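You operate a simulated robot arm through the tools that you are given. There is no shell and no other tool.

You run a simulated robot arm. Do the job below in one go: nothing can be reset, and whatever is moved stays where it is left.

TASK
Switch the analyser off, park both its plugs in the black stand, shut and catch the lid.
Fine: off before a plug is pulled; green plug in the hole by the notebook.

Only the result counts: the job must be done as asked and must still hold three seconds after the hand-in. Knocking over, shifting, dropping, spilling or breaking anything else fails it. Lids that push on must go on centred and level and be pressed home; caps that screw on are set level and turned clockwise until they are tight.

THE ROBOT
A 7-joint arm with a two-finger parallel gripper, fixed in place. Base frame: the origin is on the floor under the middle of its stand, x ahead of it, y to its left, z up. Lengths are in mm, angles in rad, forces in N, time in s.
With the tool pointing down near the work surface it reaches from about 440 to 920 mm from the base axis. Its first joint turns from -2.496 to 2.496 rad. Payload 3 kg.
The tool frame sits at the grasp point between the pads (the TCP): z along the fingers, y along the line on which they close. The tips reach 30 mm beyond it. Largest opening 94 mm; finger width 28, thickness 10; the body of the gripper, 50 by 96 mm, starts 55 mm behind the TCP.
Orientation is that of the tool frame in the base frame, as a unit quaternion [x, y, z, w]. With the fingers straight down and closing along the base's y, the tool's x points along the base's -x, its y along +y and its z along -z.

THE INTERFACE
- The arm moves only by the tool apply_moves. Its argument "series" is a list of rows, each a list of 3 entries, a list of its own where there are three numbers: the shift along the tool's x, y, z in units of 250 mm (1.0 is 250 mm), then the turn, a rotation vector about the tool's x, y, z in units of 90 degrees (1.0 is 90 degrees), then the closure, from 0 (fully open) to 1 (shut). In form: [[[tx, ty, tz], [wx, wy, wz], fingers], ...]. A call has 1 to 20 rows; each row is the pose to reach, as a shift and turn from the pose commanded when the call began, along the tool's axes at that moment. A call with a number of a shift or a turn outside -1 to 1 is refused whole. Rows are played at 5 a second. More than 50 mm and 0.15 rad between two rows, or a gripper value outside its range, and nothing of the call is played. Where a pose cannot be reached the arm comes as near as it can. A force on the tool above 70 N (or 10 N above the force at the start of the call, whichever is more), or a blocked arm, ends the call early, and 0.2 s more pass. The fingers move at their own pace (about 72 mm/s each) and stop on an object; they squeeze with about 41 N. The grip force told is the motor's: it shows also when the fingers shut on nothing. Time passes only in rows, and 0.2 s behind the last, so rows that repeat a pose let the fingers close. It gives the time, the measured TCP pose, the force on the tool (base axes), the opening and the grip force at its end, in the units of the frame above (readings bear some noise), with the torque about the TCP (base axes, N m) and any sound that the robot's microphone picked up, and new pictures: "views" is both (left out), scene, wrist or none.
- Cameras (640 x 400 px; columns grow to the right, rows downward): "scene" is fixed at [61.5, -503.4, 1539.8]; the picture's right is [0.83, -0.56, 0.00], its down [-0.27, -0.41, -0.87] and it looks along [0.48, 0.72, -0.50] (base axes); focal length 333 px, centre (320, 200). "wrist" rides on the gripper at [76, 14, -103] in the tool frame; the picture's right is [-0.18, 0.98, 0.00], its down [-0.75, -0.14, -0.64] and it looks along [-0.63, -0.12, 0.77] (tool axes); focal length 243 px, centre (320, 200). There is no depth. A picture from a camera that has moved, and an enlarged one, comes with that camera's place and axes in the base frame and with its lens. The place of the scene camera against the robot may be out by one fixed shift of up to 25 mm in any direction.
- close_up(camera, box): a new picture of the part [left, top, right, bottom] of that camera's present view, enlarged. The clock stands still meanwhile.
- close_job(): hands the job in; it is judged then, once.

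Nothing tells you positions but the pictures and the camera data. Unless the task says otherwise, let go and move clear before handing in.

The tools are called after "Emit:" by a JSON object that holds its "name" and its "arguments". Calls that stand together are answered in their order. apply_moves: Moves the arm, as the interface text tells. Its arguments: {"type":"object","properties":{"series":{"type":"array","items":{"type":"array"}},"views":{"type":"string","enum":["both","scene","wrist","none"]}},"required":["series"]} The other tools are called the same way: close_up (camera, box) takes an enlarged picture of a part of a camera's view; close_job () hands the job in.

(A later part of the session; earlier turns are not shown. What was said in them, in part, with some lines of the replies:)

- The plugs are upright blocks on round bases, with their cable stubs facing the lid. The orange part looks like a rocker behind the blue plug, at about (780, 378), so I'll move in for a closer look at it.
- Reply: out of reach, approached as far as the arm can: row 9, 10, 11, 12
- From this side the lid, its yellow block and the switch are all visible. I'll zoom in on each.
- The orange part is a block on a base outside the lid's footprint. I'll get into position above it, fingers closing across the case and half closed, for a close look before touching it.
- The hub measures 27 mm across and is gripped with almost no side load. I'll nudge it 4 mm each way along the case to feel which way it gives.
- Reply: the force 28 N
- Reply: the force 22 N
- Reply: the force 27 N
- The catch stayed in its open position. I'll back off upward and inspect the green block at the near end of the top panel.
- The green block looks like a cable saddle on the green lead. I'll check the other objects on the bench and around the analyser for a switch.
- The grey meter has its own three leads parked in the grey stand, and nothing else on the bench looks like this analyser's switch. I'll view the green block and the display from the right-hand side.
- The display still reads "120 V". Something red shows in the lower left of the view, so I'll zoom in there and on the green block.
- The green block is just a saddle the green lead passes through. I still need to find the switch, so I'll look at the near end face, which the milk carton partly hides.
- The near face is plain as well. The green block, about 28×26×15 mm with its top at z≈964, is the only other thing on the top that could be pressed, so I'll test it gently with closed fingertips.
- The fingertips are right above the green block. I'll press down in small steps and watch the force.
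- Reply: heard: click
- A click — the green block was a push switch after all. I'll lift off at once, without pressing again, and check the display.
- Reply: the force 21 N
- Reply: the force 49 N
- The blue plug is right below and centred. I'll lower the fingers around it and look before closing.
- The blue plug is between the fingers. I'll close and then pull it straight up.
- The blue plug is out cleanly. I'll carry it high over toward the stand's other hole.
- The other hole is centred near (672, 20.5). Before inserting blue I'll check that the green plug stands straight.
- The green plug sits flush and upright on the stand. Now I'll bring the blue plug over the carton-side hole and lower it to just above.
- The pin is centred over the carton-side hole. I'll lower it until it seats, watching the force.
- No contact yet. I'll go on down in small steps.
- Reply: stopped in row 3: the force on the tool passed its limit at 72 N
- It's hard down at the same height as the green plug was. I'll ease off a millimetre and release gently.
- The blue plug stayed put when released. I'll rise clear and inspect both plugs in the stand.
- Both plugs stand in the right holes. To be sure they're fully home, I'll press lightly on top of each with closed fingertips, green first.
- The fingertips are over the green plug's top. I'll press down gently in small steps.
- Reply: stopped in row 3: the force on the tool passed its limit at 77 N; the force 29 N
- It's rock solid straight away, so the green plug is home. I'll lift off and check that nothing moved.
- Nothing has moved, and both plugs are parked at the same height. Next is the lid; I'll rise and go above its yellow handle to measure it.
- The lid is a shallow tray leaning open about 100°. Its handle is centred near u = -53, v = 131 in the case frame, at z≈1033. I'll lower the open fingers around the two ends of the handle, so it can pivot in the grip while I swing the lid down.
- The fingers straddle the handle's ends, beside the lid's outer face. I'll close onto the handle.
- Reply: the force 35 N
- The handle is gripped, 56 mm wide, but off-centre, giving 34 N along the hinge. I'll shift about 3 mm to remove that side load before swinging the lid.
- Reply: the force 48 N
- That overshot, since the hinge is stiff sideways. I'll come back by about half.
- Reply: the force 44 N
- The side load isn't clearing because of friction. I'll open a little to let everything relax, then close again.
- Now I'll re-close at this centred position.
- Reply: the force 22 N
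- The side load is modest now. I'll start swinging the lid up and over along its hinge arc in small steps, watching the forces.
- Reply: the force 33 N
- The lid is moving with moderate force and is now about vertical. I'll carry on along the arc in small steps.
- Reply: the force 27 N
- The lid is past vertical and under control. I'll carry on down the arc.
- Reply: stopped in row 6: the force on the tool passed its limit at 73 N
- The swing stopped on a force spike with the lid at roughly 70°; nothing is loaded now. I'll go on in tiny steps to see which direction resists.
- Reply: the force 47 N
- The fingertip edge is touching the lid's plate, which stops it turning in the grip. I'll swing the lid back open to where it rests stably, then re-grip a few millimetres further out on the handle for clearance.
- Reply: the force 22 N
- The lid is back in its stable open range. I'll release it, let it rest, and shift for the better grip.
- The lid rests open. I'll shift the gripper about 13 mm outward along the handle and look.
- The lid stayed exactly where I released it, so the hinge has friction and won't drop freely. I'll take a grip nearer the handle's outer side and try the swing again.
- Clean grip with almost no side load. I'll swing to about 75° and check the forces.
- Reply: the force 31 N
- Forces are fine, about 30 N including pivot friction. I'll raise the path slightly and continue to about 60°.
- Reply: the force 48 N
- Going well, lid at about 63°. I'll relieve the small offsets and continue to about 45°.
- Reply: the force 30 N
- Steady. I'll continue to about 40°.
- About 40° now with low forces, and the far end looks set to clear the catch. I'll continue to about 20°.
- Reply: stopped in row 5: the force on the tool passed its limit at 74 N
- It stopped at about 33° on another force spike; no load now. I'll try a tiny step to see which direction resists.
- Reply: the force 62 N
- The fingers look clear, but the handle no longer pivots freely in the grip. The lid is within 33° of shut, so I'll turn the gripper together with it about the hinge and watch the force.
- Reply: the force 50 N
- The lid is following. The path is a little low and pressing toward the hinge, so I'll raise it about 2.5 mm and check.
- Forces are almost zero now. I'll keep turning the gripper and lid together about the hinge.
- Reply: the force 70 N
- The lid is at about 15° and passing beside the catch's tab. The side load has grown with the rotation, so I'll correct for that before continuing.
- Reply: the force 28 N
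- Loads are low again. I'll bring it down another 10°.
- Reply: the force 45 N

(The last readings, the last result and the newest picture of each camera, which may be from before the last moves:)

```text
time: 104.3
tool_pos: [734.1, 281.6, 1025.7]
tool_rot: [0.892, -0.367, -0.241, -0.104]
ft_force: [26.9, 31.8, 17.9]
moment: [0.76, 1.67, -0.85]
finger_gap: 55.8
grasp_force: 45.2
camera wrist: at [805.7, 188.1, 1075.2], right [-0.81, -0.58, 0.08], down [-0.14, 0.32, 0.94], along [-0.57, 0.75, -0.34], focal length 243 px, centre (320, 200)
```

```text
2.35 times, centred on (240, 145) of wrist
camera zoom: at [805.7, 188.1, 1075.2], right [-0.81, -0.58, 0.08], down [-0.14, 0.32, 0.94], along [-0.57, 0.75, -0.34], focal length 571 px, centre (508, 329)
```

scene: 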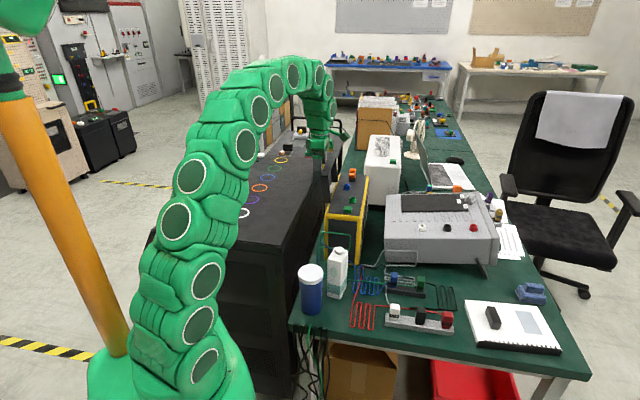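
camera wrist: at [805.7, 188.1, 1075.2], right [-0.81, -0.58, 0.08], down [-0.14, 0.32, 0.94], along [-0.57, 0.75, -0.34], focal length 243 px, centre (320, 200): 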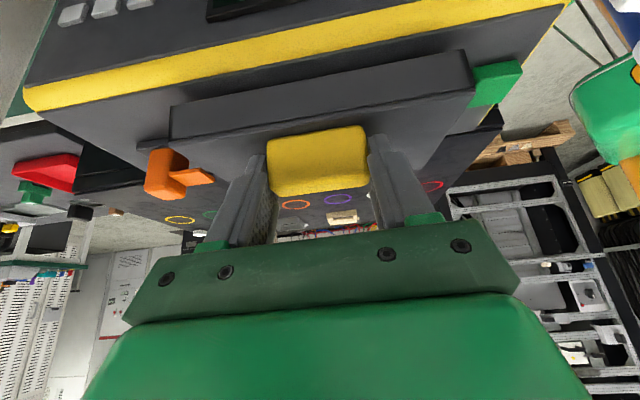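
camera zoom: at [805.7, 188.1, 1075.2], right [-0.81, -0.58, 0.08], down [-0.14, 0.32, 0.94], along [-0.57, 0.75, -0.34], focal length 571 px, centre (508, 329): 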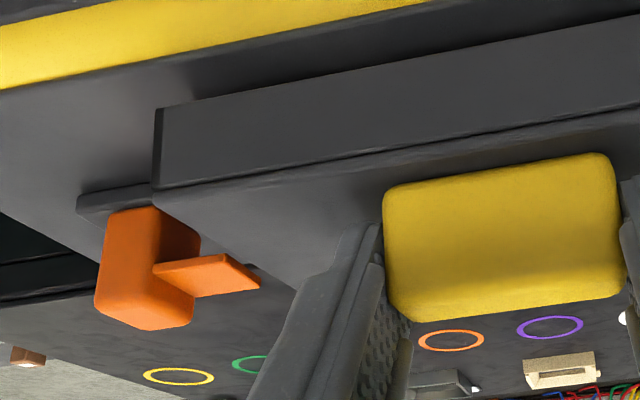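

Only about 6° left, and the tab sits just above and beyond the lid's end, as it should. I'll correct the small offset and bring it the last few degrees.

Emit:
{"name": "apply_moves", "arguments": {"series": [[[0.007, -0.003, 0.002], [0, -0.011, 0], 0.46], [[0.0144, -0.006, 0.005], [0, -0.0222, 0], 0.46], [[0.022, -0.006, 0.009], [0, -0.0333, 0], 0.46], [[0.029, -0.006, 0.0125], [0, -0.0444, 0], 0.46], [[0.029, -0.006, 0.0125], [0, -0.0444, 0], 0.46]], "views": "none"}}

```text
time: 105.5
tool_pos: [736.3, 278.8, 1018.8]
tool_rot: [0.882, -0.365, -0.273, -0.117]
ft_force: [27.4, 23.4, 13.0]
moment: [0.69, 0.92, -1.12]
finger_gap: 55.8
grasp_force: 45.0
```

Nearly shut, with forces still low. One last small turn.

Emit:
{"name": "apply_moves", "arguments": {"series": [[[0.009, -0.003, 0.003], [0, -0.014, 0], 0.46], [[0.018, -0.004, 0.0065], [0, -0.0278, 0], 0.46], [[0.018, -0.004, 0.0065], [0, -0.0278, 0], 0.46]], "views": "wrist"}}

Emit:
{"name": "close_up", "arguments": {"camera": "scene", "box": [340, 155, 400, 215]}}

Emit:
{"name": "close_up", "arguments": {"camera": "wrist", "box": [120, 60, 360, 230]}}

```text
time: 106.3
tool_pos: [737.3, 277.4, 1015.6]
tool_rot: [0.877, -0.361, -0.293, -0.124]
ft_force: [-16.6, -1.1, 37.4]
moment: [-1.78, 1.17, 0.97]
finger_gap: 55.7
grasp_force: 45.6
camera wrist: at [814.6, 180.2, 1051.2], right [-0.8, -0.59, 0.11], down [-0.06, 0.25, 0.97], along [-0.6, 0.77, -0.23], focal length 243 px, centre (320, 200)
```

wrist: 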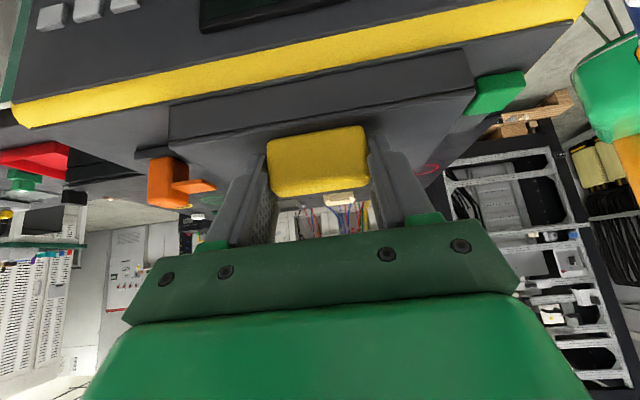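

```text
6.67 times, centred on (370, 185) of scene
camera zoom: at [61.5, -503.4, 1539.8], right [0.83, -0.56, 0.0], down [-0.27, -0.41, -0.87], along [0.48, 0.72, -0.5], focal length 2220 px, centre (-13, 300)
```

zoom: 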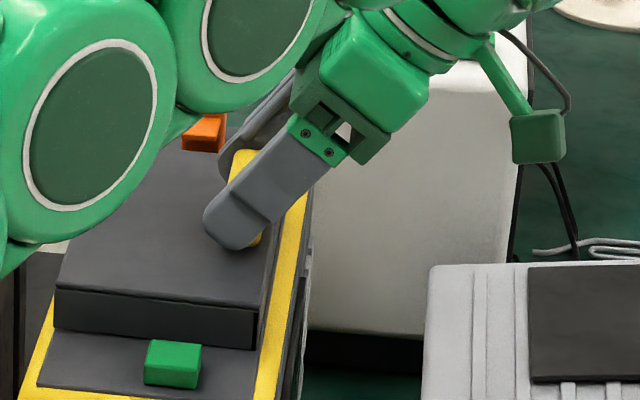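

```text
2.35 times, centred on (240, 145) of wrist
camera zoom: at [814.6, 180.2, 1051.2], right [-0.8, -0.59, 0.11], down [-0.06, 0.25, 0.97], along [-0.6, 0.77, -0.23], focal length 571 px, centre (508, 329)
```

zoom: 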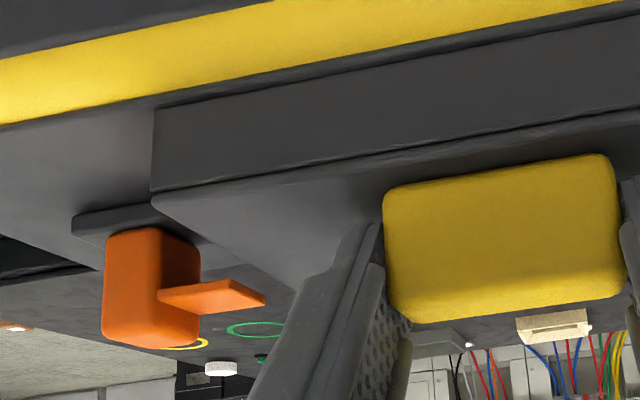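

The lid is down on the panel: its rim is level and there's 37 N pushing back. I'll release the handle and back off along the finger direction.

Emit:
{"name": "apply_moves", "arguments": {"series": [[[0, 0, 0], [0, 0, 0], 0.35], [[0, 0, 0], [0, 0, 0], 0.22], [[0, 0, 0], [0, 0, 0], 0.2], [[0, 0, -0.06], [0, 0, 0], 0.2], [[0, 0, -0.16], [0, 0, 0], 0.2], [[0, 0, -0.3], [0, 0, 0], 0.2], [[0, 0, -0.3], [0, 0, 0], 0.2]], "views": "both"}}

Emit:
{"name": "close_up", "arguments": {"camera": "scene", "box": [320, 155, 400, 215]}}

Emit:
{"name": "close_up", "arguments": {"camera": "wrist", "box": [120, 60, 440, 230]}}

```text
time: 107.9
tool_pos: [744.6, 269.5, 1025.7]
tool_rot: [0.877, -0.361, -0.292, -0.124]
ft_force: [0.6, 0.2, -0.2]
moment: [0.01, 0.0, 0.01]
finger_gap: 75.4
grasp_force: 0.1
out of reach, approached as far as the arm can: row 5, 6, 7
camera wrist: at [821.1, 173.7, 1061.1], right [-0.8, -0.59, 0.1], down [-0.06, 0.25, 0.97], along [-0.6, 0.77, -0.23], focal length 243 px, centre (320, 200)
```

scene: 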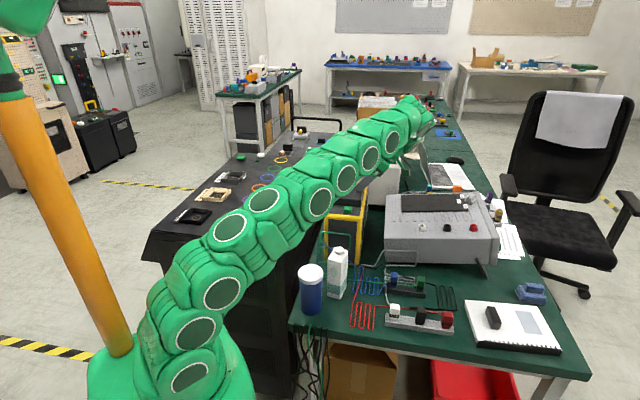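
wrist: 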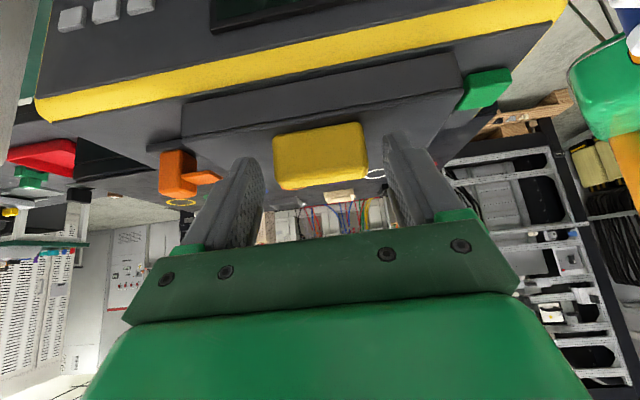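

```text
6.67 times, centred on (360, 185) of scene
camera zoom: at [61.5, -503.4, 1539.8], right [0.83, -0.56, 0.0], down [-0.27, -0.41, -0.87], along [0.48, 0.72, -0.5], focal length 2220 px, centre (53, 300)
```

zoom: 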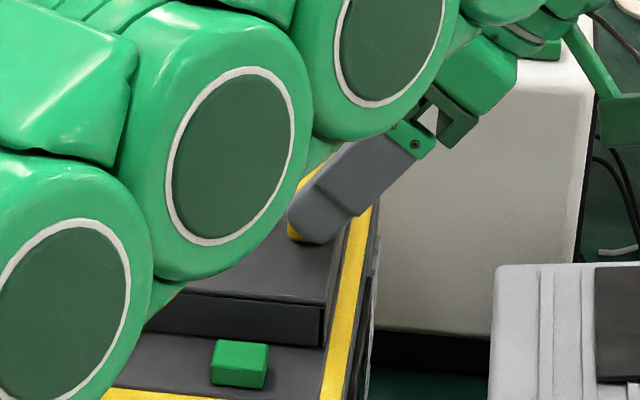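

```text
2.00 times, centred on (280, 145) of wrist
camera zoom: at [821.1, 173.7, 1061.1], right [-0.8, -0.59, 0.1], down [-0.06, 0.25, 0.97], along [-0.6, 0.77, -0.23], focal length 485 px, centre (400, 310)
```

zoom: 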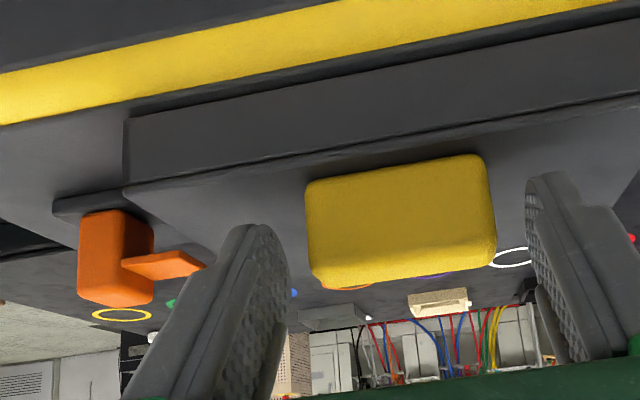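

The lid stays shut on release. The arm is at the end of its reach in this tilt, so I'll rotate the gripper back upright while lifting it clear of the handle.

Emit:
{"name": "apply_moves", "arguments": {"series": [[[-0.037, 0, 0.0177], [0, 0.082, 0], 0.2], [[-0.078, 0, 0.029], [0, 0.164, 0], 0.2], [[-0.122, 0, 0.037], [0, 0.247, 0], 0.2], [[-0.171, 0, 0.039], [0, 0.329, 0], 0.2], [[-0.206, 0, 0.025], [0, 0.411, 0], 0.2], [[-0.206, 0, 0.025], [0, 0.411, 0], 0.2]], "views": "both"}}

Emit:
{"name": "close_up", "arguments": {"camera": "wrist", "box": [160, 40, 440, 220]}}

Emit:
{"name": "close_up", "arguments": {"camera": "scene", "box": [310, 150, 400, 220]}}

```text
time: 109.3
tool_pos: [714.5, 302.7, 1053.2]
tool_rot: [0.924, -0.382, 0.002, -0.002]
ft_force: [-0.5, 0.7, -0.4]
moment: [0.01, -0.01, 0.01]
finger_gap: 74.9
grasp_force: 0.2
camera wrist: at [758.1, 238.2, 1154.8], right [-0.82, -0.57, -0.01], down [-0.44, 0.63, 0.64], along [-0.36, 0.53, -0.77], focal length 243 px, centre (320, 200)
```

scene: 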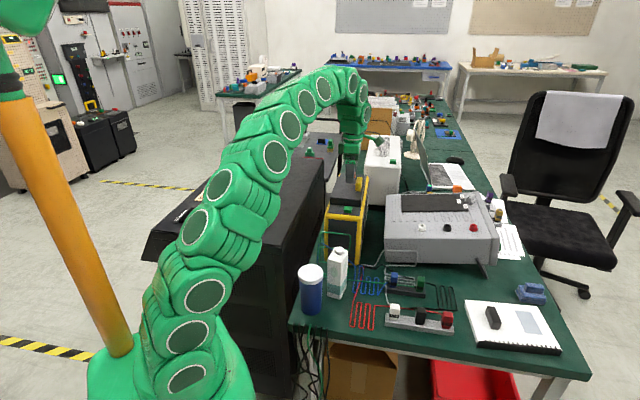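
wrist: 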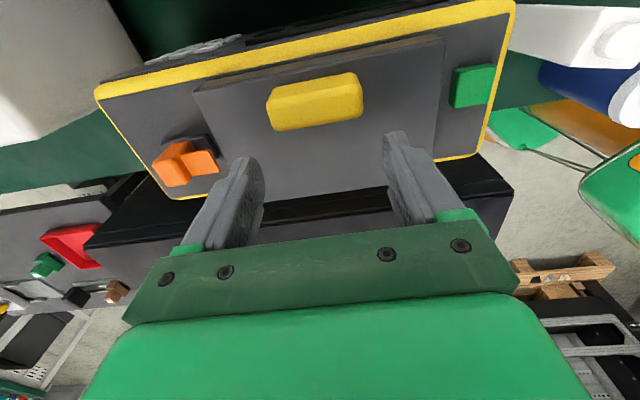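

```text
2.22 times, centred on (300, 130) of wrist
camera zoom: at [758.1, 238.2, 1154.8], right [-0.82, -0.57, -0.01], down [-0.44, 0.63, 0.64], along [-0.36, 0.53, -0.77], focal length 539 px, centre (364, 356)
```

zoom: 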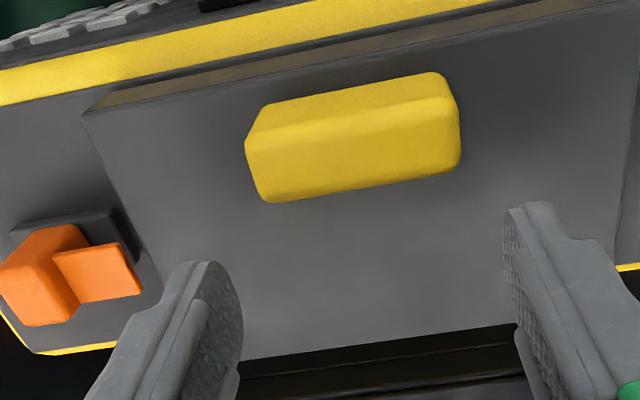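

```text
5.71 times, centred on (355, 185) of scene
camera zoom: at [61.5, -503.4, 1539.8], right [0.83, -0.56, 0.0], down [-0.27, -0.41, -0.87], along [0.48, 0.72, -0.5], focal length 1903 px, centre (120, 286)
```

zoom: 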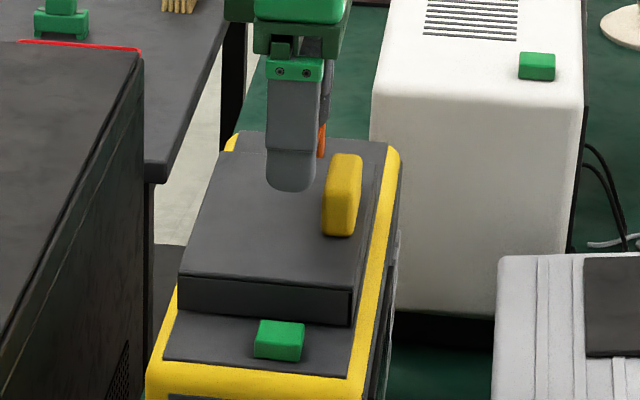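

The lid is shut and flat. I'll close the fingers and press lightly on the handle's top to make sure it's fully home.

Emit:
{"name": "apply_moves", "arguments": {"series": [[[0, 0, -0.08], [0, 0, 0], 0.6], [[0, 0.01, -0.08], [0, 0, 0], 1], [[0.06, 0.01, -0.08], [0, 0, 0], 1], [[0.115, 0.01, -0.08], [0, 0, 0], 1], [[0.115, 0.01, 0.0], [0, 0, 0], 1], [[0.115, 0.01, 0.028], [0, 0, 0], 1], [[0.115, 0.01, 0.028], [0, 0, 0], 1]], "views": "wrist"}}

```text
time: 110.9
tool_pos: [733.9, 280.7, 1045.8]
tool_rot: [0.924, -0.383, 0.004, -0.004]
ft_force: [1.1, -4.7, 27.9]
moment: [0.03, 0.27, 0.07]
finger_gap: 0.2
grasp_force: 32.7
camera wrist: at [776.9, 216.4, 1148.1], right [-0.82, -0.57, -0.01], down [-0.44, 0.63, 0.64], along [-0.36, 0.53, -0.77], focal length 243 px, centre (320, 200)
```

wrist: 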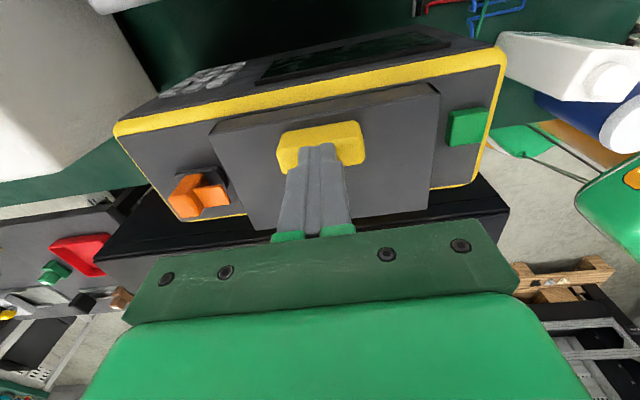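

The lid is home, solid at 28 N. Next I'll lift, turn the gripper, and go to the orange catch as before.

Emit:
{"name": "apply_moves", "arguments": {"series": [[[0, 0, -0.08], [0, 0, 0], 1], [[0, 0, -0.16], [0, 0, 0.09], 1], [[-0.015, -0.03, -0.18], [0, 0, 0.18], 1], [[-0.03, -0.07, -0.18], [0, 0, 0.27], 0.5], [[-0.05, -0.11, -0.18], [0, 0, 0.36], 0.5], [[-0.07, -0.15, -0.18], [0, 0, 0.45], 0.5], [[-0.09, -0.19, -0.16], [0, 0, 0.54], 0.5], [[-0.11, -0.23, -0.14], [0, 0, 0.63], 0.5], [[-0.125, -0.27, -0.12], [0, 0, 0.72], 0.5], [[-0.135, -0.3, -0.1], [0, 0, 0.81], 0.5], [[-0.1445, -0.327, -0.08], [0, 0, 0.9], 0.5], [[-0.1445, -0.327, -0.06], [0, 0, 0.995], 0.5], [[-0.1445, -0.327, -0.06], [0, 0, 0.995], 0.5]], "views": "both"}}

Emit:
{"name": "close_up", "arguments": {"camera": "wrist", "box": [240, 60, 440, 220]}}

```text
time: 113.7
tool_pos: [767.4, 365.0, 1060.3]
tool_rot: [-0.386, 0.922, 0.001, 0.002]
ft_force: [0.0, 0.7, 0.2]
moment: [0.01, -0.02, -0.02]
finger_gap: 47.0
grasp_force: 0.0
camera wrist: at [703.2, 318.9, 1161.2], right [-0.57, 0.82, 0.0], down [0.63, 0.43, 0.65], along [0.53, 0.37, -0.76], focal length 243 px, centre (320, 200)
```

scene: 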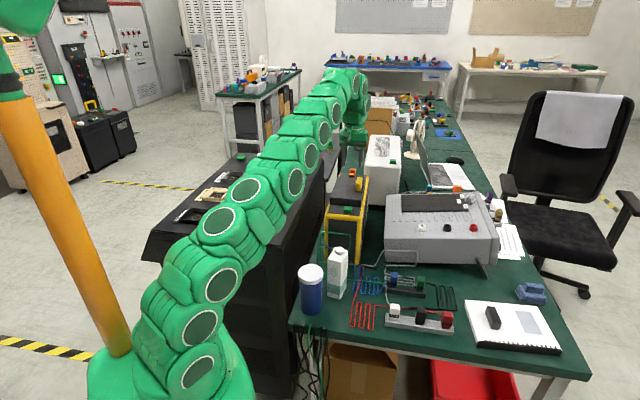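
wrist: 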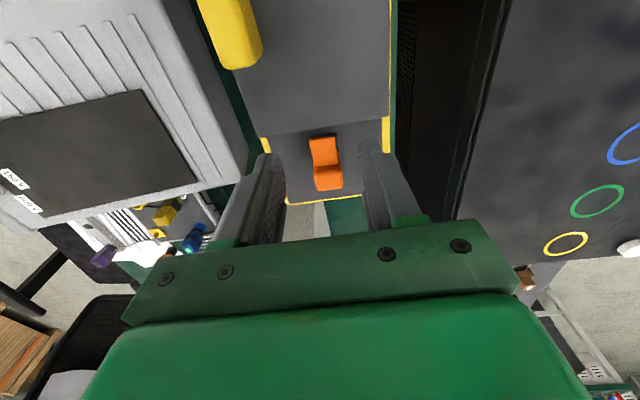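

```text
2.50 times, centred on (340, 140) of wrist
camera zoom: at [703.2, 318.9, 1161.2], right [-0.57, 0.82, 0.0], down [0.63, 0.43, 0.65], along [0.53, 0.37, -0.76], focal length 606 px, centre (270, 350)
```

zoom: 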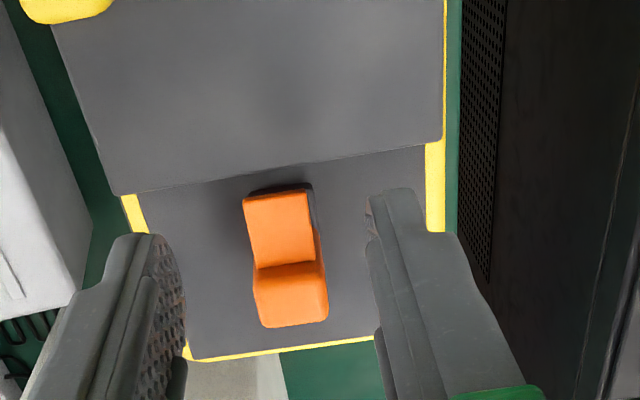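

The tab sits just clear of the lid's end. I'll lower the open fingers around the catch's hub, tilted 12° as before.

Emit:
{"name": "apply_moves", "arguments": {"series": [[[-0.075, 0, 0.05], [0, -0.067, 0], 0.5], [[-0.143, 0, 0.12], [0, -0.133, 0], 0.5], [[-0.143, 0, 0.2], [0, -0.133, 0], 0.5], [[-0.143, 0, 0.2532], [0, -0.133, 0], 0.5], [[-0.143, 0, 0.2532], [0, -0.133, 0], 0.5]], "views": "wrist"}}

Emit:
{"name": "close_up", "arguments": {"camera": "wrist", "box": [240, 80, 400, 220]}}

```text
time: 114.9
tool_pos: [791.1, 389.3, 997.3]
tool_rot: [-0.384, 0.917, 0.042, 0.1]
ft_force: [1.3, -1.6, -0.2]
moment: [0.0, -0.02, -0.01]
finger_gap: 46.9
grasp_force: 0.1
camera wrist: at [713.5, 330.4, 1080.4], right [-0.57, 0.82, 0.04], down [0.52, 0.33, 0.79], along [0.63, 0.47, -0.61], focal length 243 px, centre (320, 200)
```

wrist: 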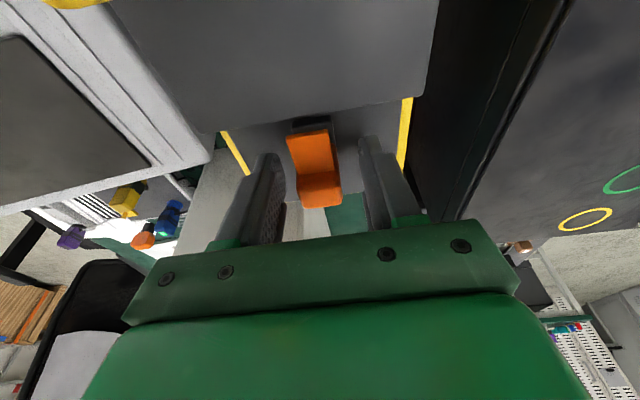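

```text
2.86 times, centred on (320, 150) of wrist
camera zoom: at [713.5, 330.4, 1080.4], right [-0.57, 0.82, 0.04], down [0.52, 0.33, 0.79], along [0.63, 0.47, -0.61], focal length 693 px, centre (320, 343)
```

zoom: 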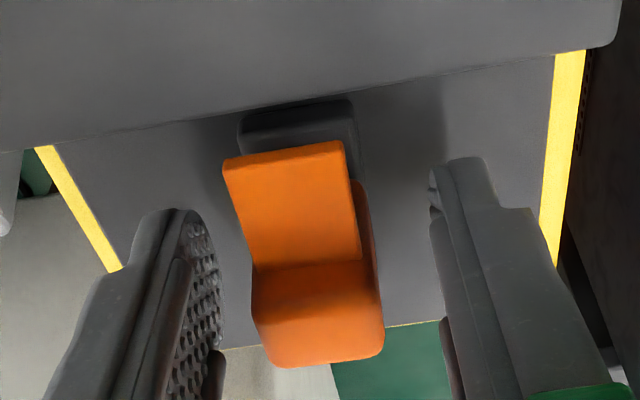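

The hub is centred. I'll grip it gently.

Emit:
{"name": "apply_moves", "arguments": {"series": [[[0, 0, 0], [0, 0, 0], 0.64], [[0, 0, 0], [0, 0, 0], 0.7], [[0, 0, 0], [0, 0, 0], 0.75], [[0, 0, 0], [0, 0, 0], 0.78], [[0, 0, 0], [0, 0, 0], 0.78]], "views": "none"}}

```text
time: 116.1
tool_pos: [791.4, 387.6, 997.0]
tool_rot: [-0.383, 0.917, 0.041, 0.099]
ft_force: [9.1, -8.6, 0.2]
moment: [0.08, -0.03, -0.17]
finger_gap: 27.3
grasp_force: 45.4
```

Gripped. Now I'll slide the catch toward the lid in 4 mm steps, so its tab goes over the lid's end.

Emit:
{"name": "apply_moves", "arguments": {"series": [[[0.0078, -0.003, -0.0017], [0, 0, 0], 0.78], [[0.0156, -0.003, -0.0033], [0, 0, 0], 0.78], [[0.0235, -0.0035, -0.005], [0, 0, 0], 0.78], [[0.0313, -0.004, -0.0067], [0, 0, 0], 0.78], [[0.0391, -0.0045, -0.0083], [0, 0, 0], 0.78], [[0.0469, -0.005, -0.01], [0, 0, 0], 0.78], [[0.0469, -0.005, -0.01], [0, 0, 0], 0.78]], "views": "wrist"}}

Emit:
{"name": "close_up", "arguments": {"camera": "wrist", "box": [240, 80, 400, 220]}}

```text
time: 117.7
tool_pos: [784.4, 380.0, 997.3]
tool_rot: [-0.385, 0.917, 0.041, 0.098]
ft_force: [-4.5, 4.8, -12.6]
moment: [-0.15, 0.09, 0.06]
finger_gap: 27.3
grasp_force: 44.8
camera wrist: at [706.3, 321.5, 1080.6], right [-0.58, 0.82, 0.04], down [0.52, 0.33, 0.79], along [0.63, 0.47, -0.62], focal length 243 px, centre (320, 200)
```

wrist: 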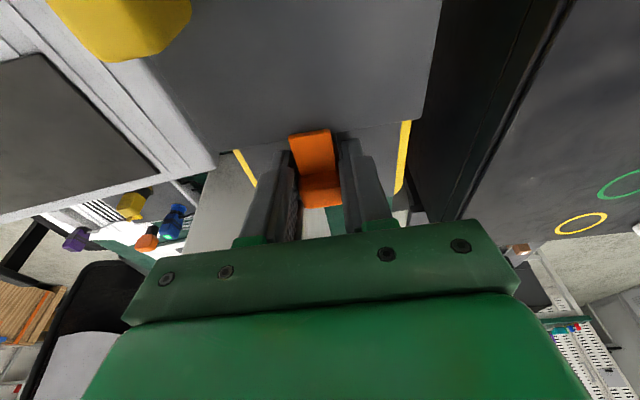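

```text
2.86 times, centred on (320, 150) of wrist
camera zoom: at [706.3, 321.5, 1080.6], right [-0.58, 0.82, 0.04], down [0.52, 0.33, 0.79], along [0.63, 0.47, -0.62], focal length 693 px, centre (320, 343)
```

zoom: 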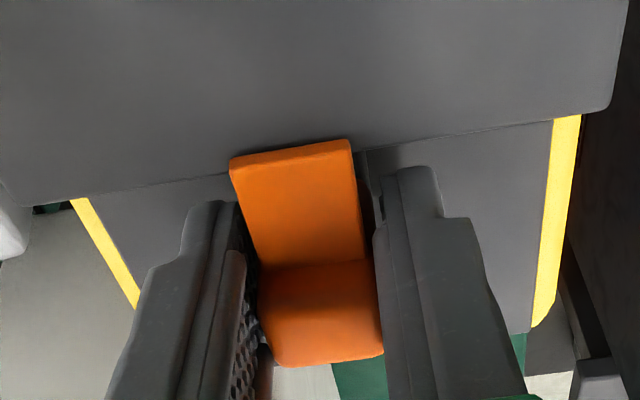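

The tab is moving over the lid's end with little resistance. I'll keep sliding until it stops.

Emit:
{"name": "apply_moves", "arguments": {"series": [[[0.0078, 0.001, -0.002], [0, 0, 0], 0.78], [[0.0156, 0.001, -0.004], [0, 0, 0], 0.78], [[0.0235, 0.001, -0.006], [0, 0, 0], 0.78], [[0.0235, 0.001, -0.006], [0, 0, 0], 0.78]], "views": "none"}}

```text
time: 118.7
tool_pos: [780.3, 376.6, 995.0]
tool_rot: [-0.385, 0.916, 0.042, 0.099]
ft_force: [-5.3, 5.7, -18.9]
moment: [-0.1, 0.05, 0.04]
finger_gap: 27.1
grasp_force: 45.0
```

No resistance yet. A few more millimetres.

Emit:
{"name": "apply_moves", "arguments": {"series": [[[0.0078, 0, -0.001], [0, 0, 0], 0.78], [[0.0156, 0, -0.002], [0, 0, 0], 0.78], [[0.0156, 0, -0.002], [0, 0, 0], 0.78]], "views": "wrist"}}

Emit:
{"name": "close_up", "arguments": {"camera": "wrist", "box": [240, 80, 400, 220]}}

```text
time: 119.5
tool_pos: [777.8, 373.5, 998.6]
tool_rot: [-0.385, 0.917, 0.042, 0.1]
ft_force: [26.2, 32.9, -1.6]
moment: [-0.01, -0.01, 0.0]
finger_gap: 27.3
grasp_force: 45.5
camera wrist: at [700.1, 315.5, 1080.7], right [-0.58, 0.82, 0.04], down [0.52, 0.33, 0.79], along [0.63, 0.48, -0.61], focal length 243 px, centre (320, 200)
```

wrist: 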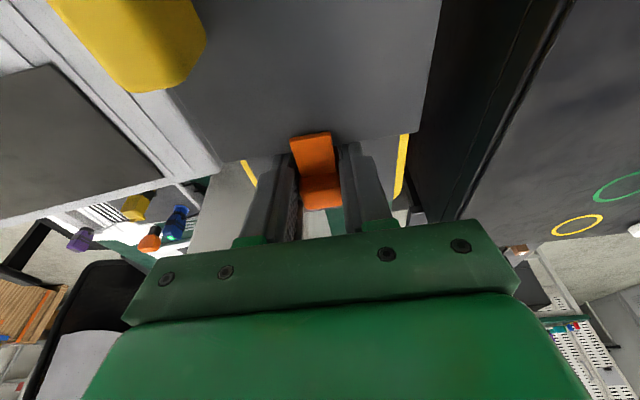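

```text
2.86 times, centred on (320, 150) of wrist
camera zoom: at [700.1, 315.5, 1080.7], right [-0.58, 0.82, 0.04], down [0.52, 0.33, 0.79], along [0.63, 0.48, -0.61], focal length 693 px, centre (320, 343)
```

zoom: 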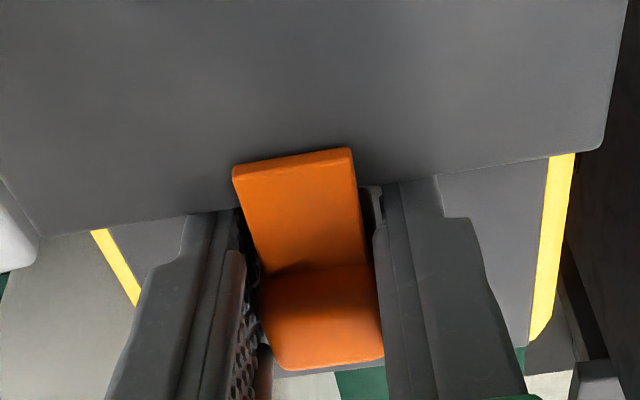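

The catch has reached its stop: 42 N back, with the tab well over the lid. I'll take off the load without pulling it back, then release.

Emit:
{"name": "apply_moves", "arguments": {"series": [[[-0.004, 0, 0.0009], [0, 0, 0], 0.78], [[-0.0078, 0, 0.0017], [0, 0, 0], 0.78], [[-0.0078, 0, 0.0017], [0, 0, 0], 0.6], [[-0.0078, 0, 0.0017], [0, 0, 0], 0.5], [[-0.0078, 0, 0.0017], [0, 0, 0], 0.5]], "views": "wrist"}}

Emit:
{"name": "close_up", "arguments": {"camera": "wrist", "box": [240, 80, 400, 220]}}

```text
time: 120.7
tool_pos: [777.5, 375.3, 997.4]
tool_rot: [-0.384, 0.917, 0.041, 0.099]
ft_force: [-0.4, -0.1, -1.4]
moment: [-0.01, 0.0, -0.05]
finger_gap: 47.0
grasp_force: 0.0
camera wrist: at [701.3, 315.8, 1080.4], right [-0.57, 0.82, 0.04], down [0.52, 0.33, 0.79], along [0.63, 0.47, -0.61], focal length 243 px, centre (320, 200)
```

wrist: 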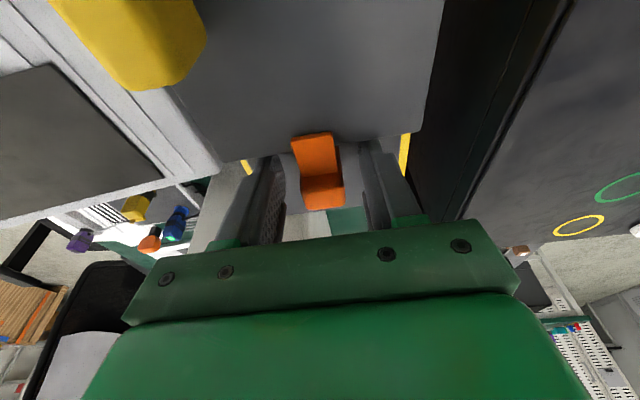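

```text
2.86 times, centred on (320, 150) of wrist
camera zoom: at [701.3, 315.8, 1080.4], right [-0.57, 0.82, 0.04], down [0.52, 0.33, 0.79], along [0.63, 0.47, -0.61], focal length 693 px, centre (320, 343)
```

zoom: 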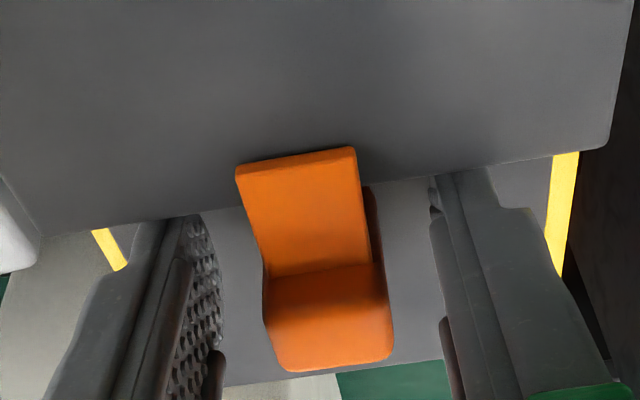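

The catch holds the lid. I'll rise straight up, straighten the gripper, and look over the whole result.

Emit:
{"name": "apply_moves", "arguments": {"series": [[[-0.025, 0, -0.117], [0, 0, 0], 0.5], [[-0.04, 0, -0.22], [0, 0.067, 0], 0.5], [[0.03, 0, -0.3], [0, 0.133, 0], 0.5], [[0.12, 0, -0.36], [0, 0.133, 0], 0.5], [[0.2, 0, -0.38], [0, 0.133, 0], 0.5], [[0.2, 0, -0.38], [0, 0.133, 0], 0.5]], "views": "both"}}

Emit:
{"name": "close_up", "arguments": {"camera": "wrist", "box": [240, 60, 440, 220]}}

Emit:
{"name": "close_up", "arguments": {"camera": "scene", "box": [310, 150, 400, 220]}}

```text
time: 122.1
tool_pos: [729.3, 324.4, 1078.8]
tool_rot: [-0.387, 0.922, 0.001, 0.001]
ft_force: [0.0, 0.0, 0.5]
moment: [0.01, 0.0, 0.04]
finger_gap: 46.9
grasp_force: 0.0
camera wrist: at [666.7, 280.8, 1180.5], right [-0.57, 0.82, 0.0], down [0.63, 0.44, 0.65], along [0.53, 0.37, -0.76], focal length 243 px, centre (320, 200)
```

scene: 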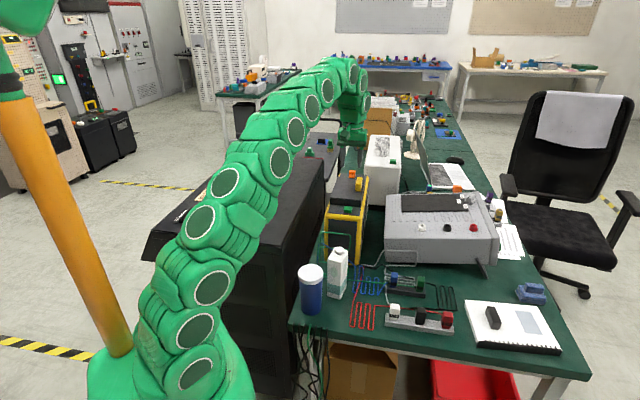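
wrist: 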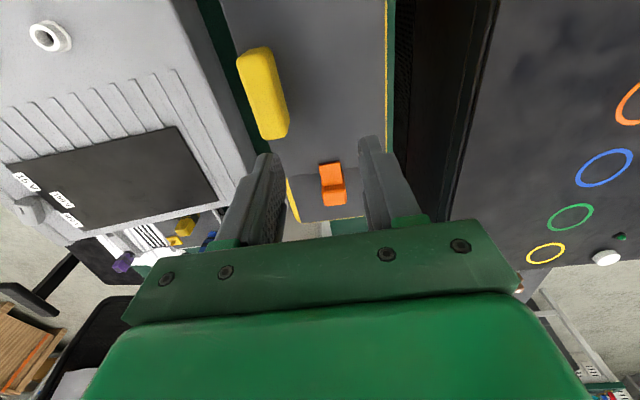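

```text
2.50 times, centred on (340, 140) of wrist
camera zoom: at [666.7, 280.8, 1180.5], right [-0.57, 0.82, 0.0], down [0.63, 0.44, 0.65], along [0.53, 0.37, -0.76], focal length 606 px, centre (270, 350)
```

zoom: 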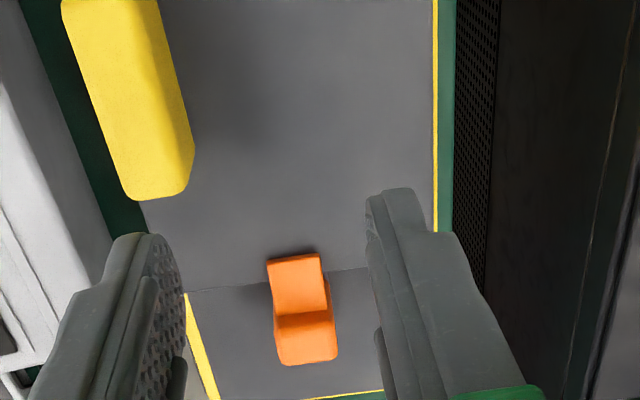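

```text
5.71 times, centred on (355, 185) of scene
camera zoom: at [61.5, -503.4, 1539.8], right [0.83, -0.56, 0.0], down [-0.27, -0.41, -0.87], along [0.48, 0.72, -0.5], focal length 1903 px, centre (120, 286)
```

zoom: 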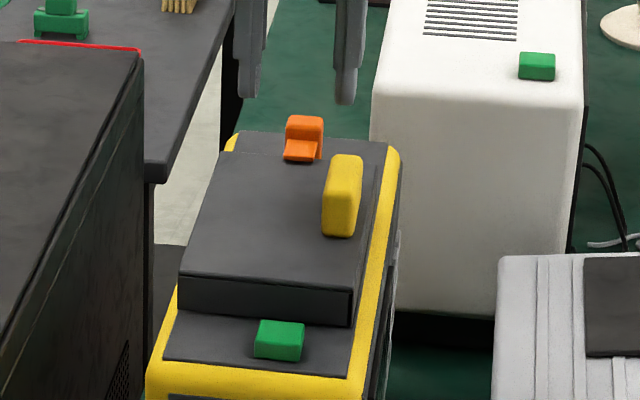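

The tab lies over the lid's edge and the lid is flat. I'll take a last look from the right-hand side at the display, lid and catch, and then at the stand.

Emit:
{"name": "apply_moves", "arguments": {"series": [[[0.04, -0.03, -0.05], [0, 0, -0.09], 0.5], [[0.09, -0.06, -0.06], [0, 0, -0.18], 0.5], [[0.14, -0.1, -0.06], [0, 0, -0.27], 0.5], [[0.19, -0.14, -0.06], [0, 0, -0.36], 0.5], [[0.24, -0.18, -0.06], [0, 0, -0.45], 0.5], [[0.3, -0.22, -0.06], [0, 0, -0.54], 0.5], [[0.36, -0.26, -0.06], [0, 0, -0.63], 0.5], [[0.42, -0.3, -0.06], [0, 0, -0.72], 0.5], [[0.47, -0.34, -0.06], [0, 0, -0.81], 0.5], [[0.51, -0.36, -0.06], [0, 0, -0.9], 0.5], [[0.537, -0.38, -0.06], [0, 0, -0.99], 0.5], [[0.537, -0.38, -0.06], [0, 0, -0.99], 0.5]], "views": "both"}}

Emit:
{"name": "close_up", "arguments": {"camera": "wrist", "box": [80, 60, 400, 240]}}

Emit:
{"name": "close_up", "arguments": {"camera": "scene", "box": [300, 220, 580, 395]}}

Emit:
{"name": "close_up", "arguments": {"camera": "scene", "box": [375, 255, 440, 305]}}

```text
time: 124.7
tool_pos: [703.4, 162.4, 1093.4]
tool_rot: [0.923, -0.385, 0.001, -0.003]
ft_force: [-0.7, 0.4, -0.2]
moment: [0.0, -0.02, 0.01]
finger_gap: 47.1
grasp_force: 0.1
camera wrist: at [746.1, 98.3, 1194.5], right [-0.83, -0.56, -0.01], down [-0.43, 0.63, 0.64], along [-0.36, 0.54, -0.77], focal length 243 px, centre (320, 200)
```

scene: 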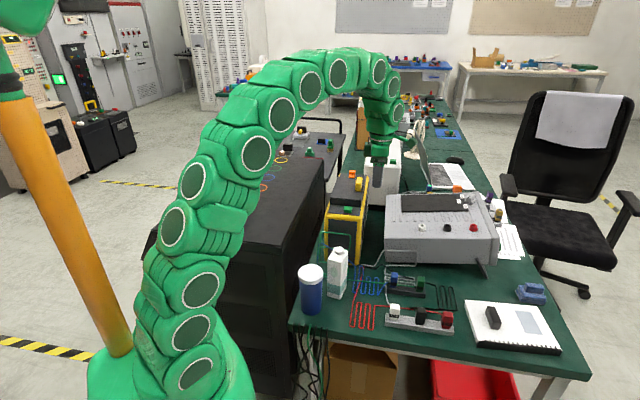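
wrist: 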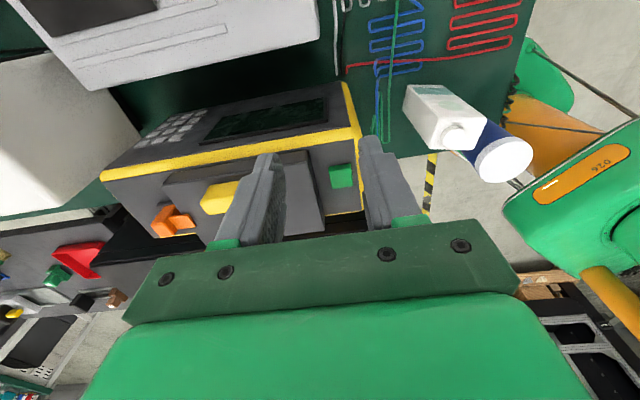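

```text
2.00 times, centred on (240, 150) of wrist
camera zoom: at [746.1, 98.3, 1194.5], right [-0.83, -0.56, -0.01], down [-0.43, 0.63, 0.64], along [-0.36, 0.54, -0.77], focal length 485 px, centre (480, 300)
```

zoom: 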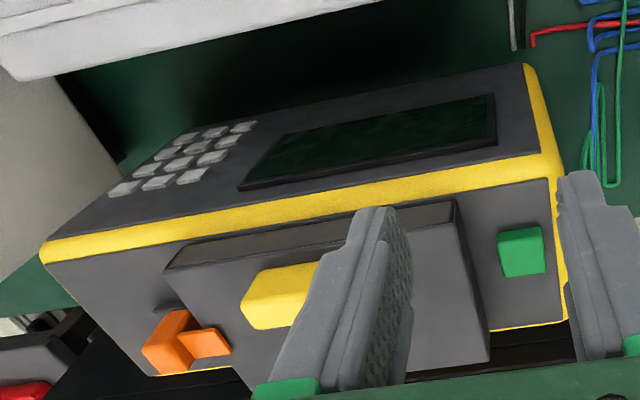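

```text
2.29 times, centred on (440, 308) of scene
camera zoom: at [61.5, -503.4, 1539.8], right [0.83, -0.56, 0.0], down [-0.27, -0.41, -0.87], along [0.48, 0.72, -0.5], focal length 761 px, centre (46, -46)
```

zoom: 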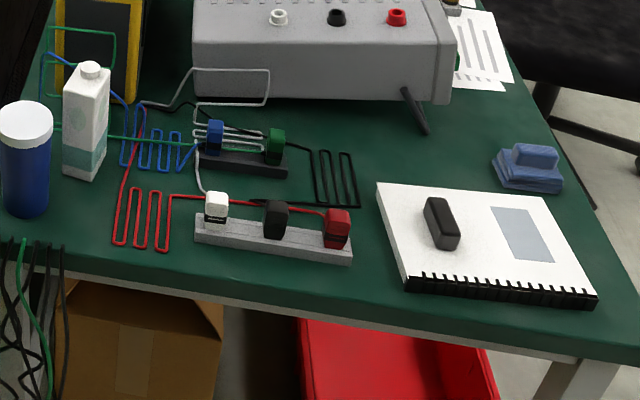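

```text
8.00 times, centred on (408, 280) of scene
camera zoom: at [61.5, -503.4, 1539.8], right [0.83, -0.56, 0.0], down [-0.27, -0.41, -0.87], along [0.48, 0.72, -0.5], focal length 2664 px, centre (-380, -440)
```

zoom: 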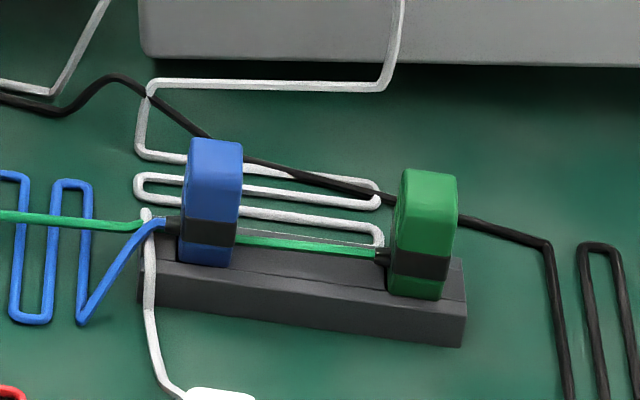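

The display is dark, the lid is shut with the tab over its edge, both plugs are parked, and nothing else has moved. As a last check I'll touch the top of the blue plug to confirm it sits as low as the green one.

Emit:
{"name": "apply_moves", "arguments": {"series": [[[0.08, 0.12, 0], [0, 0, 0], 1], [[0.16, 0.24, 0], [0, 0, 0], 1], [[0.24, 0.36, 0], [0, 0, 0], 1], [[0.32, 0.486, 0], [0, 0, 0], 1], [[0.32, 0.486, 0.18], [0, 0, 0], 1], [[0.32, 0.486, 0.36], [0, 0, 0], 1], [[0.32, 0.486, 0.54], [0, 0, 0], 1], [[0.32, 0.486, 0.7], [0, 0, 0], 1], [[0.32, 0.486, 0.84], [0, 0, 0], 1], [[0.32, 0.486, 0.92], [0, 0, 0], 1], [[0.32, 0.486, 0.96], [0, 0, 0], 1], [[0.32, 0.486, 0.96], [0, 0, 0], 1]], "views": "both"}}

Emit:
{"name": "close_up", "arguments": {"camera": "wrist", "box": [250, 80, 390, 220]}}

Emit:
{"name": "close_up", "arguments": {"camera": "scene", "box": [370, 245, 440, 305]}}

```text
time: 127.3
tool_pos: [674.2, 21.4, 852.9]
tool_rot: [0.923, -0.385, 0.001, -0.003]
ft_force: [0.5, 0.3, 0.7]
moment: [0.02, 0.01, -0.02]
finger_gap: 0.1
grasp_force: 33.0
camera wrist: at [717.3, -43.2, 954.8], right [-0.83, -0.56, -0.01], down [-0.43, 0.63, 0.64], along [-0.35, 0.54, -0.77], focal length 243 px, centre (320, 200)
```

scene: 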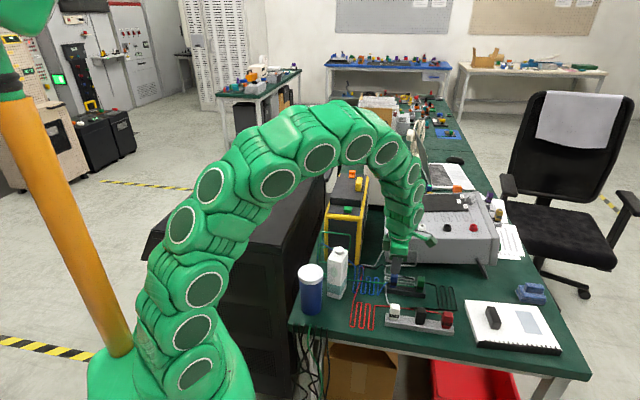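
wrist: 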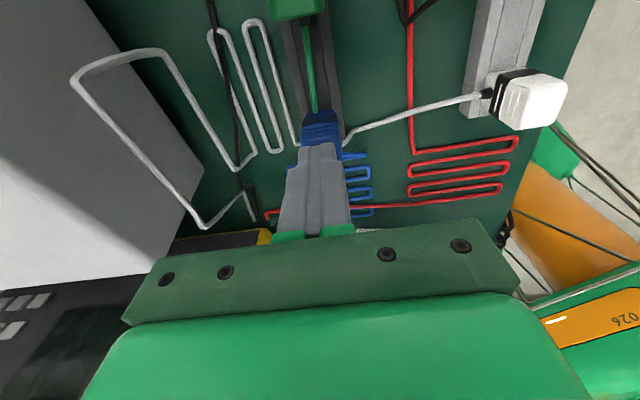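

```text
2.86 times, centred on (320, 150) of wrist
camera zoom: at [717.3, -43.2, 954.8], right [-0.83, -0.56, -0.01], down [-0.43, 0.63, 0.64], along [-0.35, 0.54, -0.77], focal length 693 px, centre (320, 343)
```

zoom: 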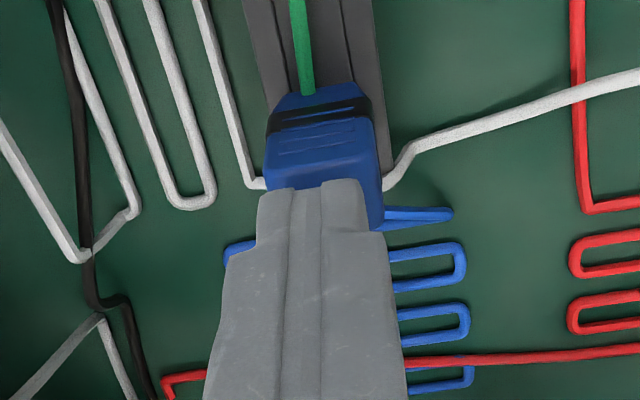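

```text
6.67 times, centred on (405, 275) of scene
camera zoom: at [61.5, -503.4, 1539.8], right [0.83, -0.56, 0.0], down [-0.27, -0.41, -0.87], along [0.48, 0.72, -0.5], focal length 2220 px, centre (-247, -300)
```

zoom: 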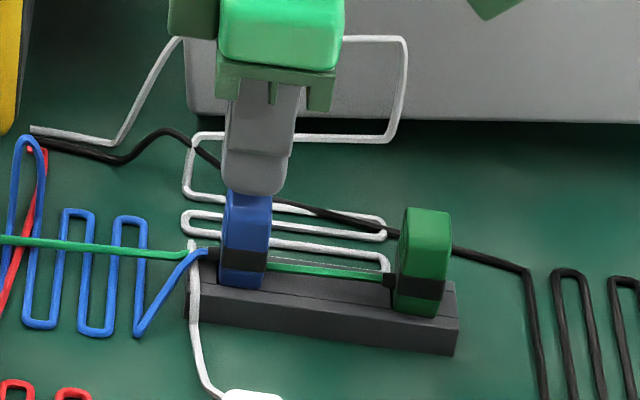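

The fingertips are just above the blue plug. I'll lower them in 1 mm steps to feel its height.

Emit:
{"name": "apply_moves", "arguments": {"series": [[[0, 0, 0.008], [0, 0, 0], 1], [[0, 0, 0.014], [0, 0, 0], 1], [[0, 0, 0.018], [0, 0, 0], 1], [[0, 0, 0.022], [0, 0, 0], 1]], "views": "none"}}

```text
time: 128.3
tool_pos: [674.8, 22.4, 847.1]
tool_rot: [0.922, -0.386, 0.002, -0.003]
ft_force: [0.2, 0.1, 0.0]
moment: [0.0, 0.0, -0.01]
finger_gap: 0.0
grasp_force: 33.1
```

No contact yet at tip height 817. Two more millimetres.

Emit:
{"name": "apply_moves", "arguments": {"series": [[[0, 0, 0.003], [0, 0, 0], 1], [[0, 0, 0.006], [0, 0, 0], 1], [[0, 0, 0.008], [0, 0, 0], 1]], "views": "none"}}

```text
time: 129.1
tool_pos: [675.1, 21.8, 845.4]
tool_rot: [0.923, -0.386, 0.002, -0.004]
ft_force: [-3.1, -1.1, 18.9]
moment: [-0.05, 0.08, 0.01]
finger_gap: 0.1
grasp_force: 33.3
```

Contact at tip height 815.4, the same as the green plug, so both are equally home. I'll lift clear and do a final check.

Emit:
{"name": "apply_moves", "arguments": {"series": [[[0, 0, -0.04], [0, 0, 0], 1], [[0, 0, -0.16], [0, 0, 0], 1], [[0, 0, -0.34], [0, 0, 0], 1], [[0, 0, -0.52], [0, 0, 0], 1], [[0, 0, -0.7], [0, 0, 0], 0.6], [[0, 0, -0.88], [0, 0, 0], 0.5], [[0, 0, -0.98], [0, 0, 0], 0.5], [[0, 0, -0.98], [0, 0, 0], 0.5]], "views": "both"}}

Emit:
{"name": "close_up", "arguments": {"camera": "scene", "box": [310, 150, 450, 310]}}

Emit:
{"name": "close_up", "arguments": {"camera": "scene", "box": [375, 255, 440, 305]}}

```text
time: 130.9
tool_pos: [673.6, 20.5, 1089.5]
tool_rot: [0.923, -0.386, 0.001, -0.003]
ft_force: [0.0, -0.3, 0.7]
moment: [0.0, 0.01, 0.01]
finger_gap: 47.1
grasp_force: 0.0
camera wrist: at [717.0, -43.7, 1190.1], right [-0.83, -0.56, -0.01], down [-0.43, 0.63, 0.64], along [-0.36, 0.54, -0.77], focal length 243 px, centre (320, 200)
```

scene: 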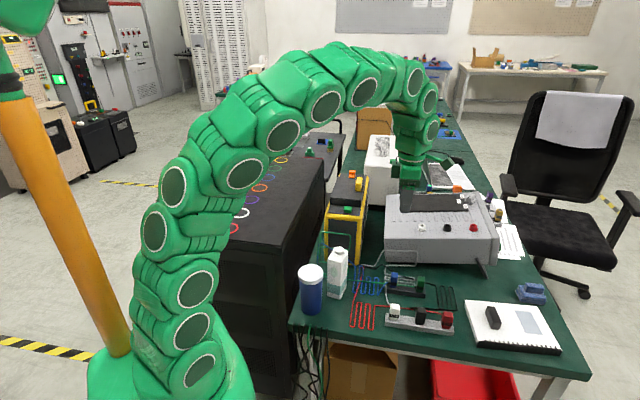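
wrist: 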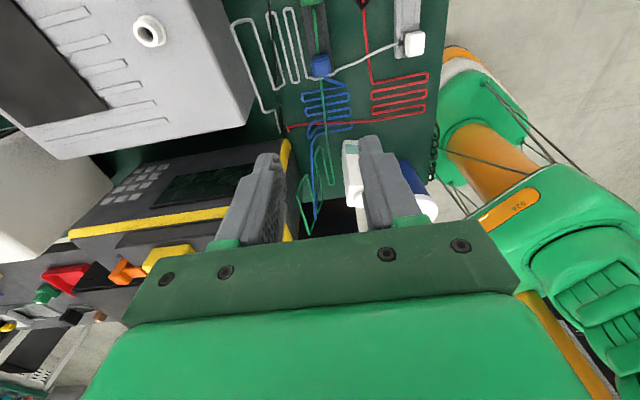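

```text
2.50 times, centred on (380, 230) of scene
camera zoom: at [61.5, -503.4, 1539.8], right [0.83, -0.56, 0.0], down [-0.27, -0.41, -0.87], along [0.48, 0.72, -0.5], focal length 832 px, centre (170, 125)
```

zoom: 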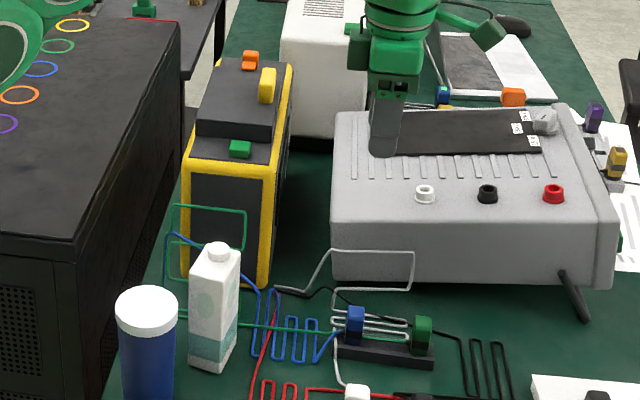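

```text
8.00 times, centred on (408, 280) of scene
camera zoom: at [61.5, -503.4, 1539.8], right [0.83, -0.56, 0.0], down [-0.27, -0.41, -0.87], along [0.48, 0.72, -0.5], focal length 2664 px, centre (-380, -440)
```

zoom: 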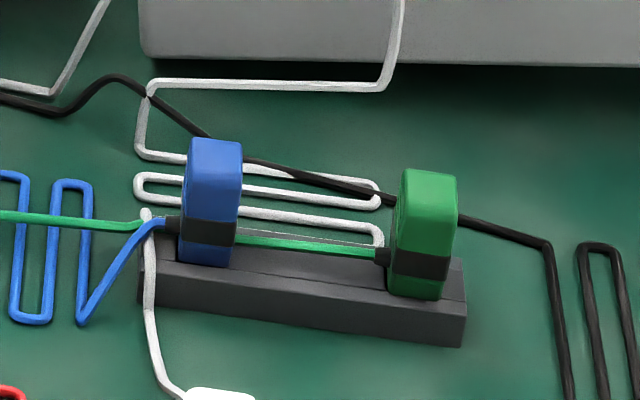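

The analyser is off with its display dark, and both plugs are parked upright in the black stand, green in the notebook-side hole. The lid is shut with the orange catch slid over its edge, everything else is where it was, and the arm is clear. I'm handing the job in.

Emit:
{"name": "close_job", "arguments": {}}

```text
The job is handed in.
```

The job is handed in: the analyser is off, both plugs are parked, and the lid is shut and caught. I have not been told the verdict.

- **Off first:** pressing the green block on top gave a click and the "120 V" display went dark. I pulled both plugs only after that.
- **Plugs:** the green plug is in the hole by the notebook and the blue one is in the other hole. I pressed on each afterwards; both are solid and at the same height.
- **Lid and catch:** the lid is flat on the panel. The orange catch is slid to its stop, with its tab over the lid's edge. No click was heard when it reached the stop.
- **Surroundings:** the stand, milk carton, can and notebook look unmoved in the last pictures. The gripper was empty and clear at the hand-in.

Three things did not go cleanly:
- **Catch:** before finding the switch I slid the orange catch about 18 mm and put it back, to test whether it was the switch.
- **Forces:** the force limit (about 70 N) stopped the arm four times: while seating the blue plug, while pressing on the green one, and twice while swinging the lid. I saw no damage.
- **Lid grip:** I had to let go of the lid part-way and take a better grip. It stayed where I left it.
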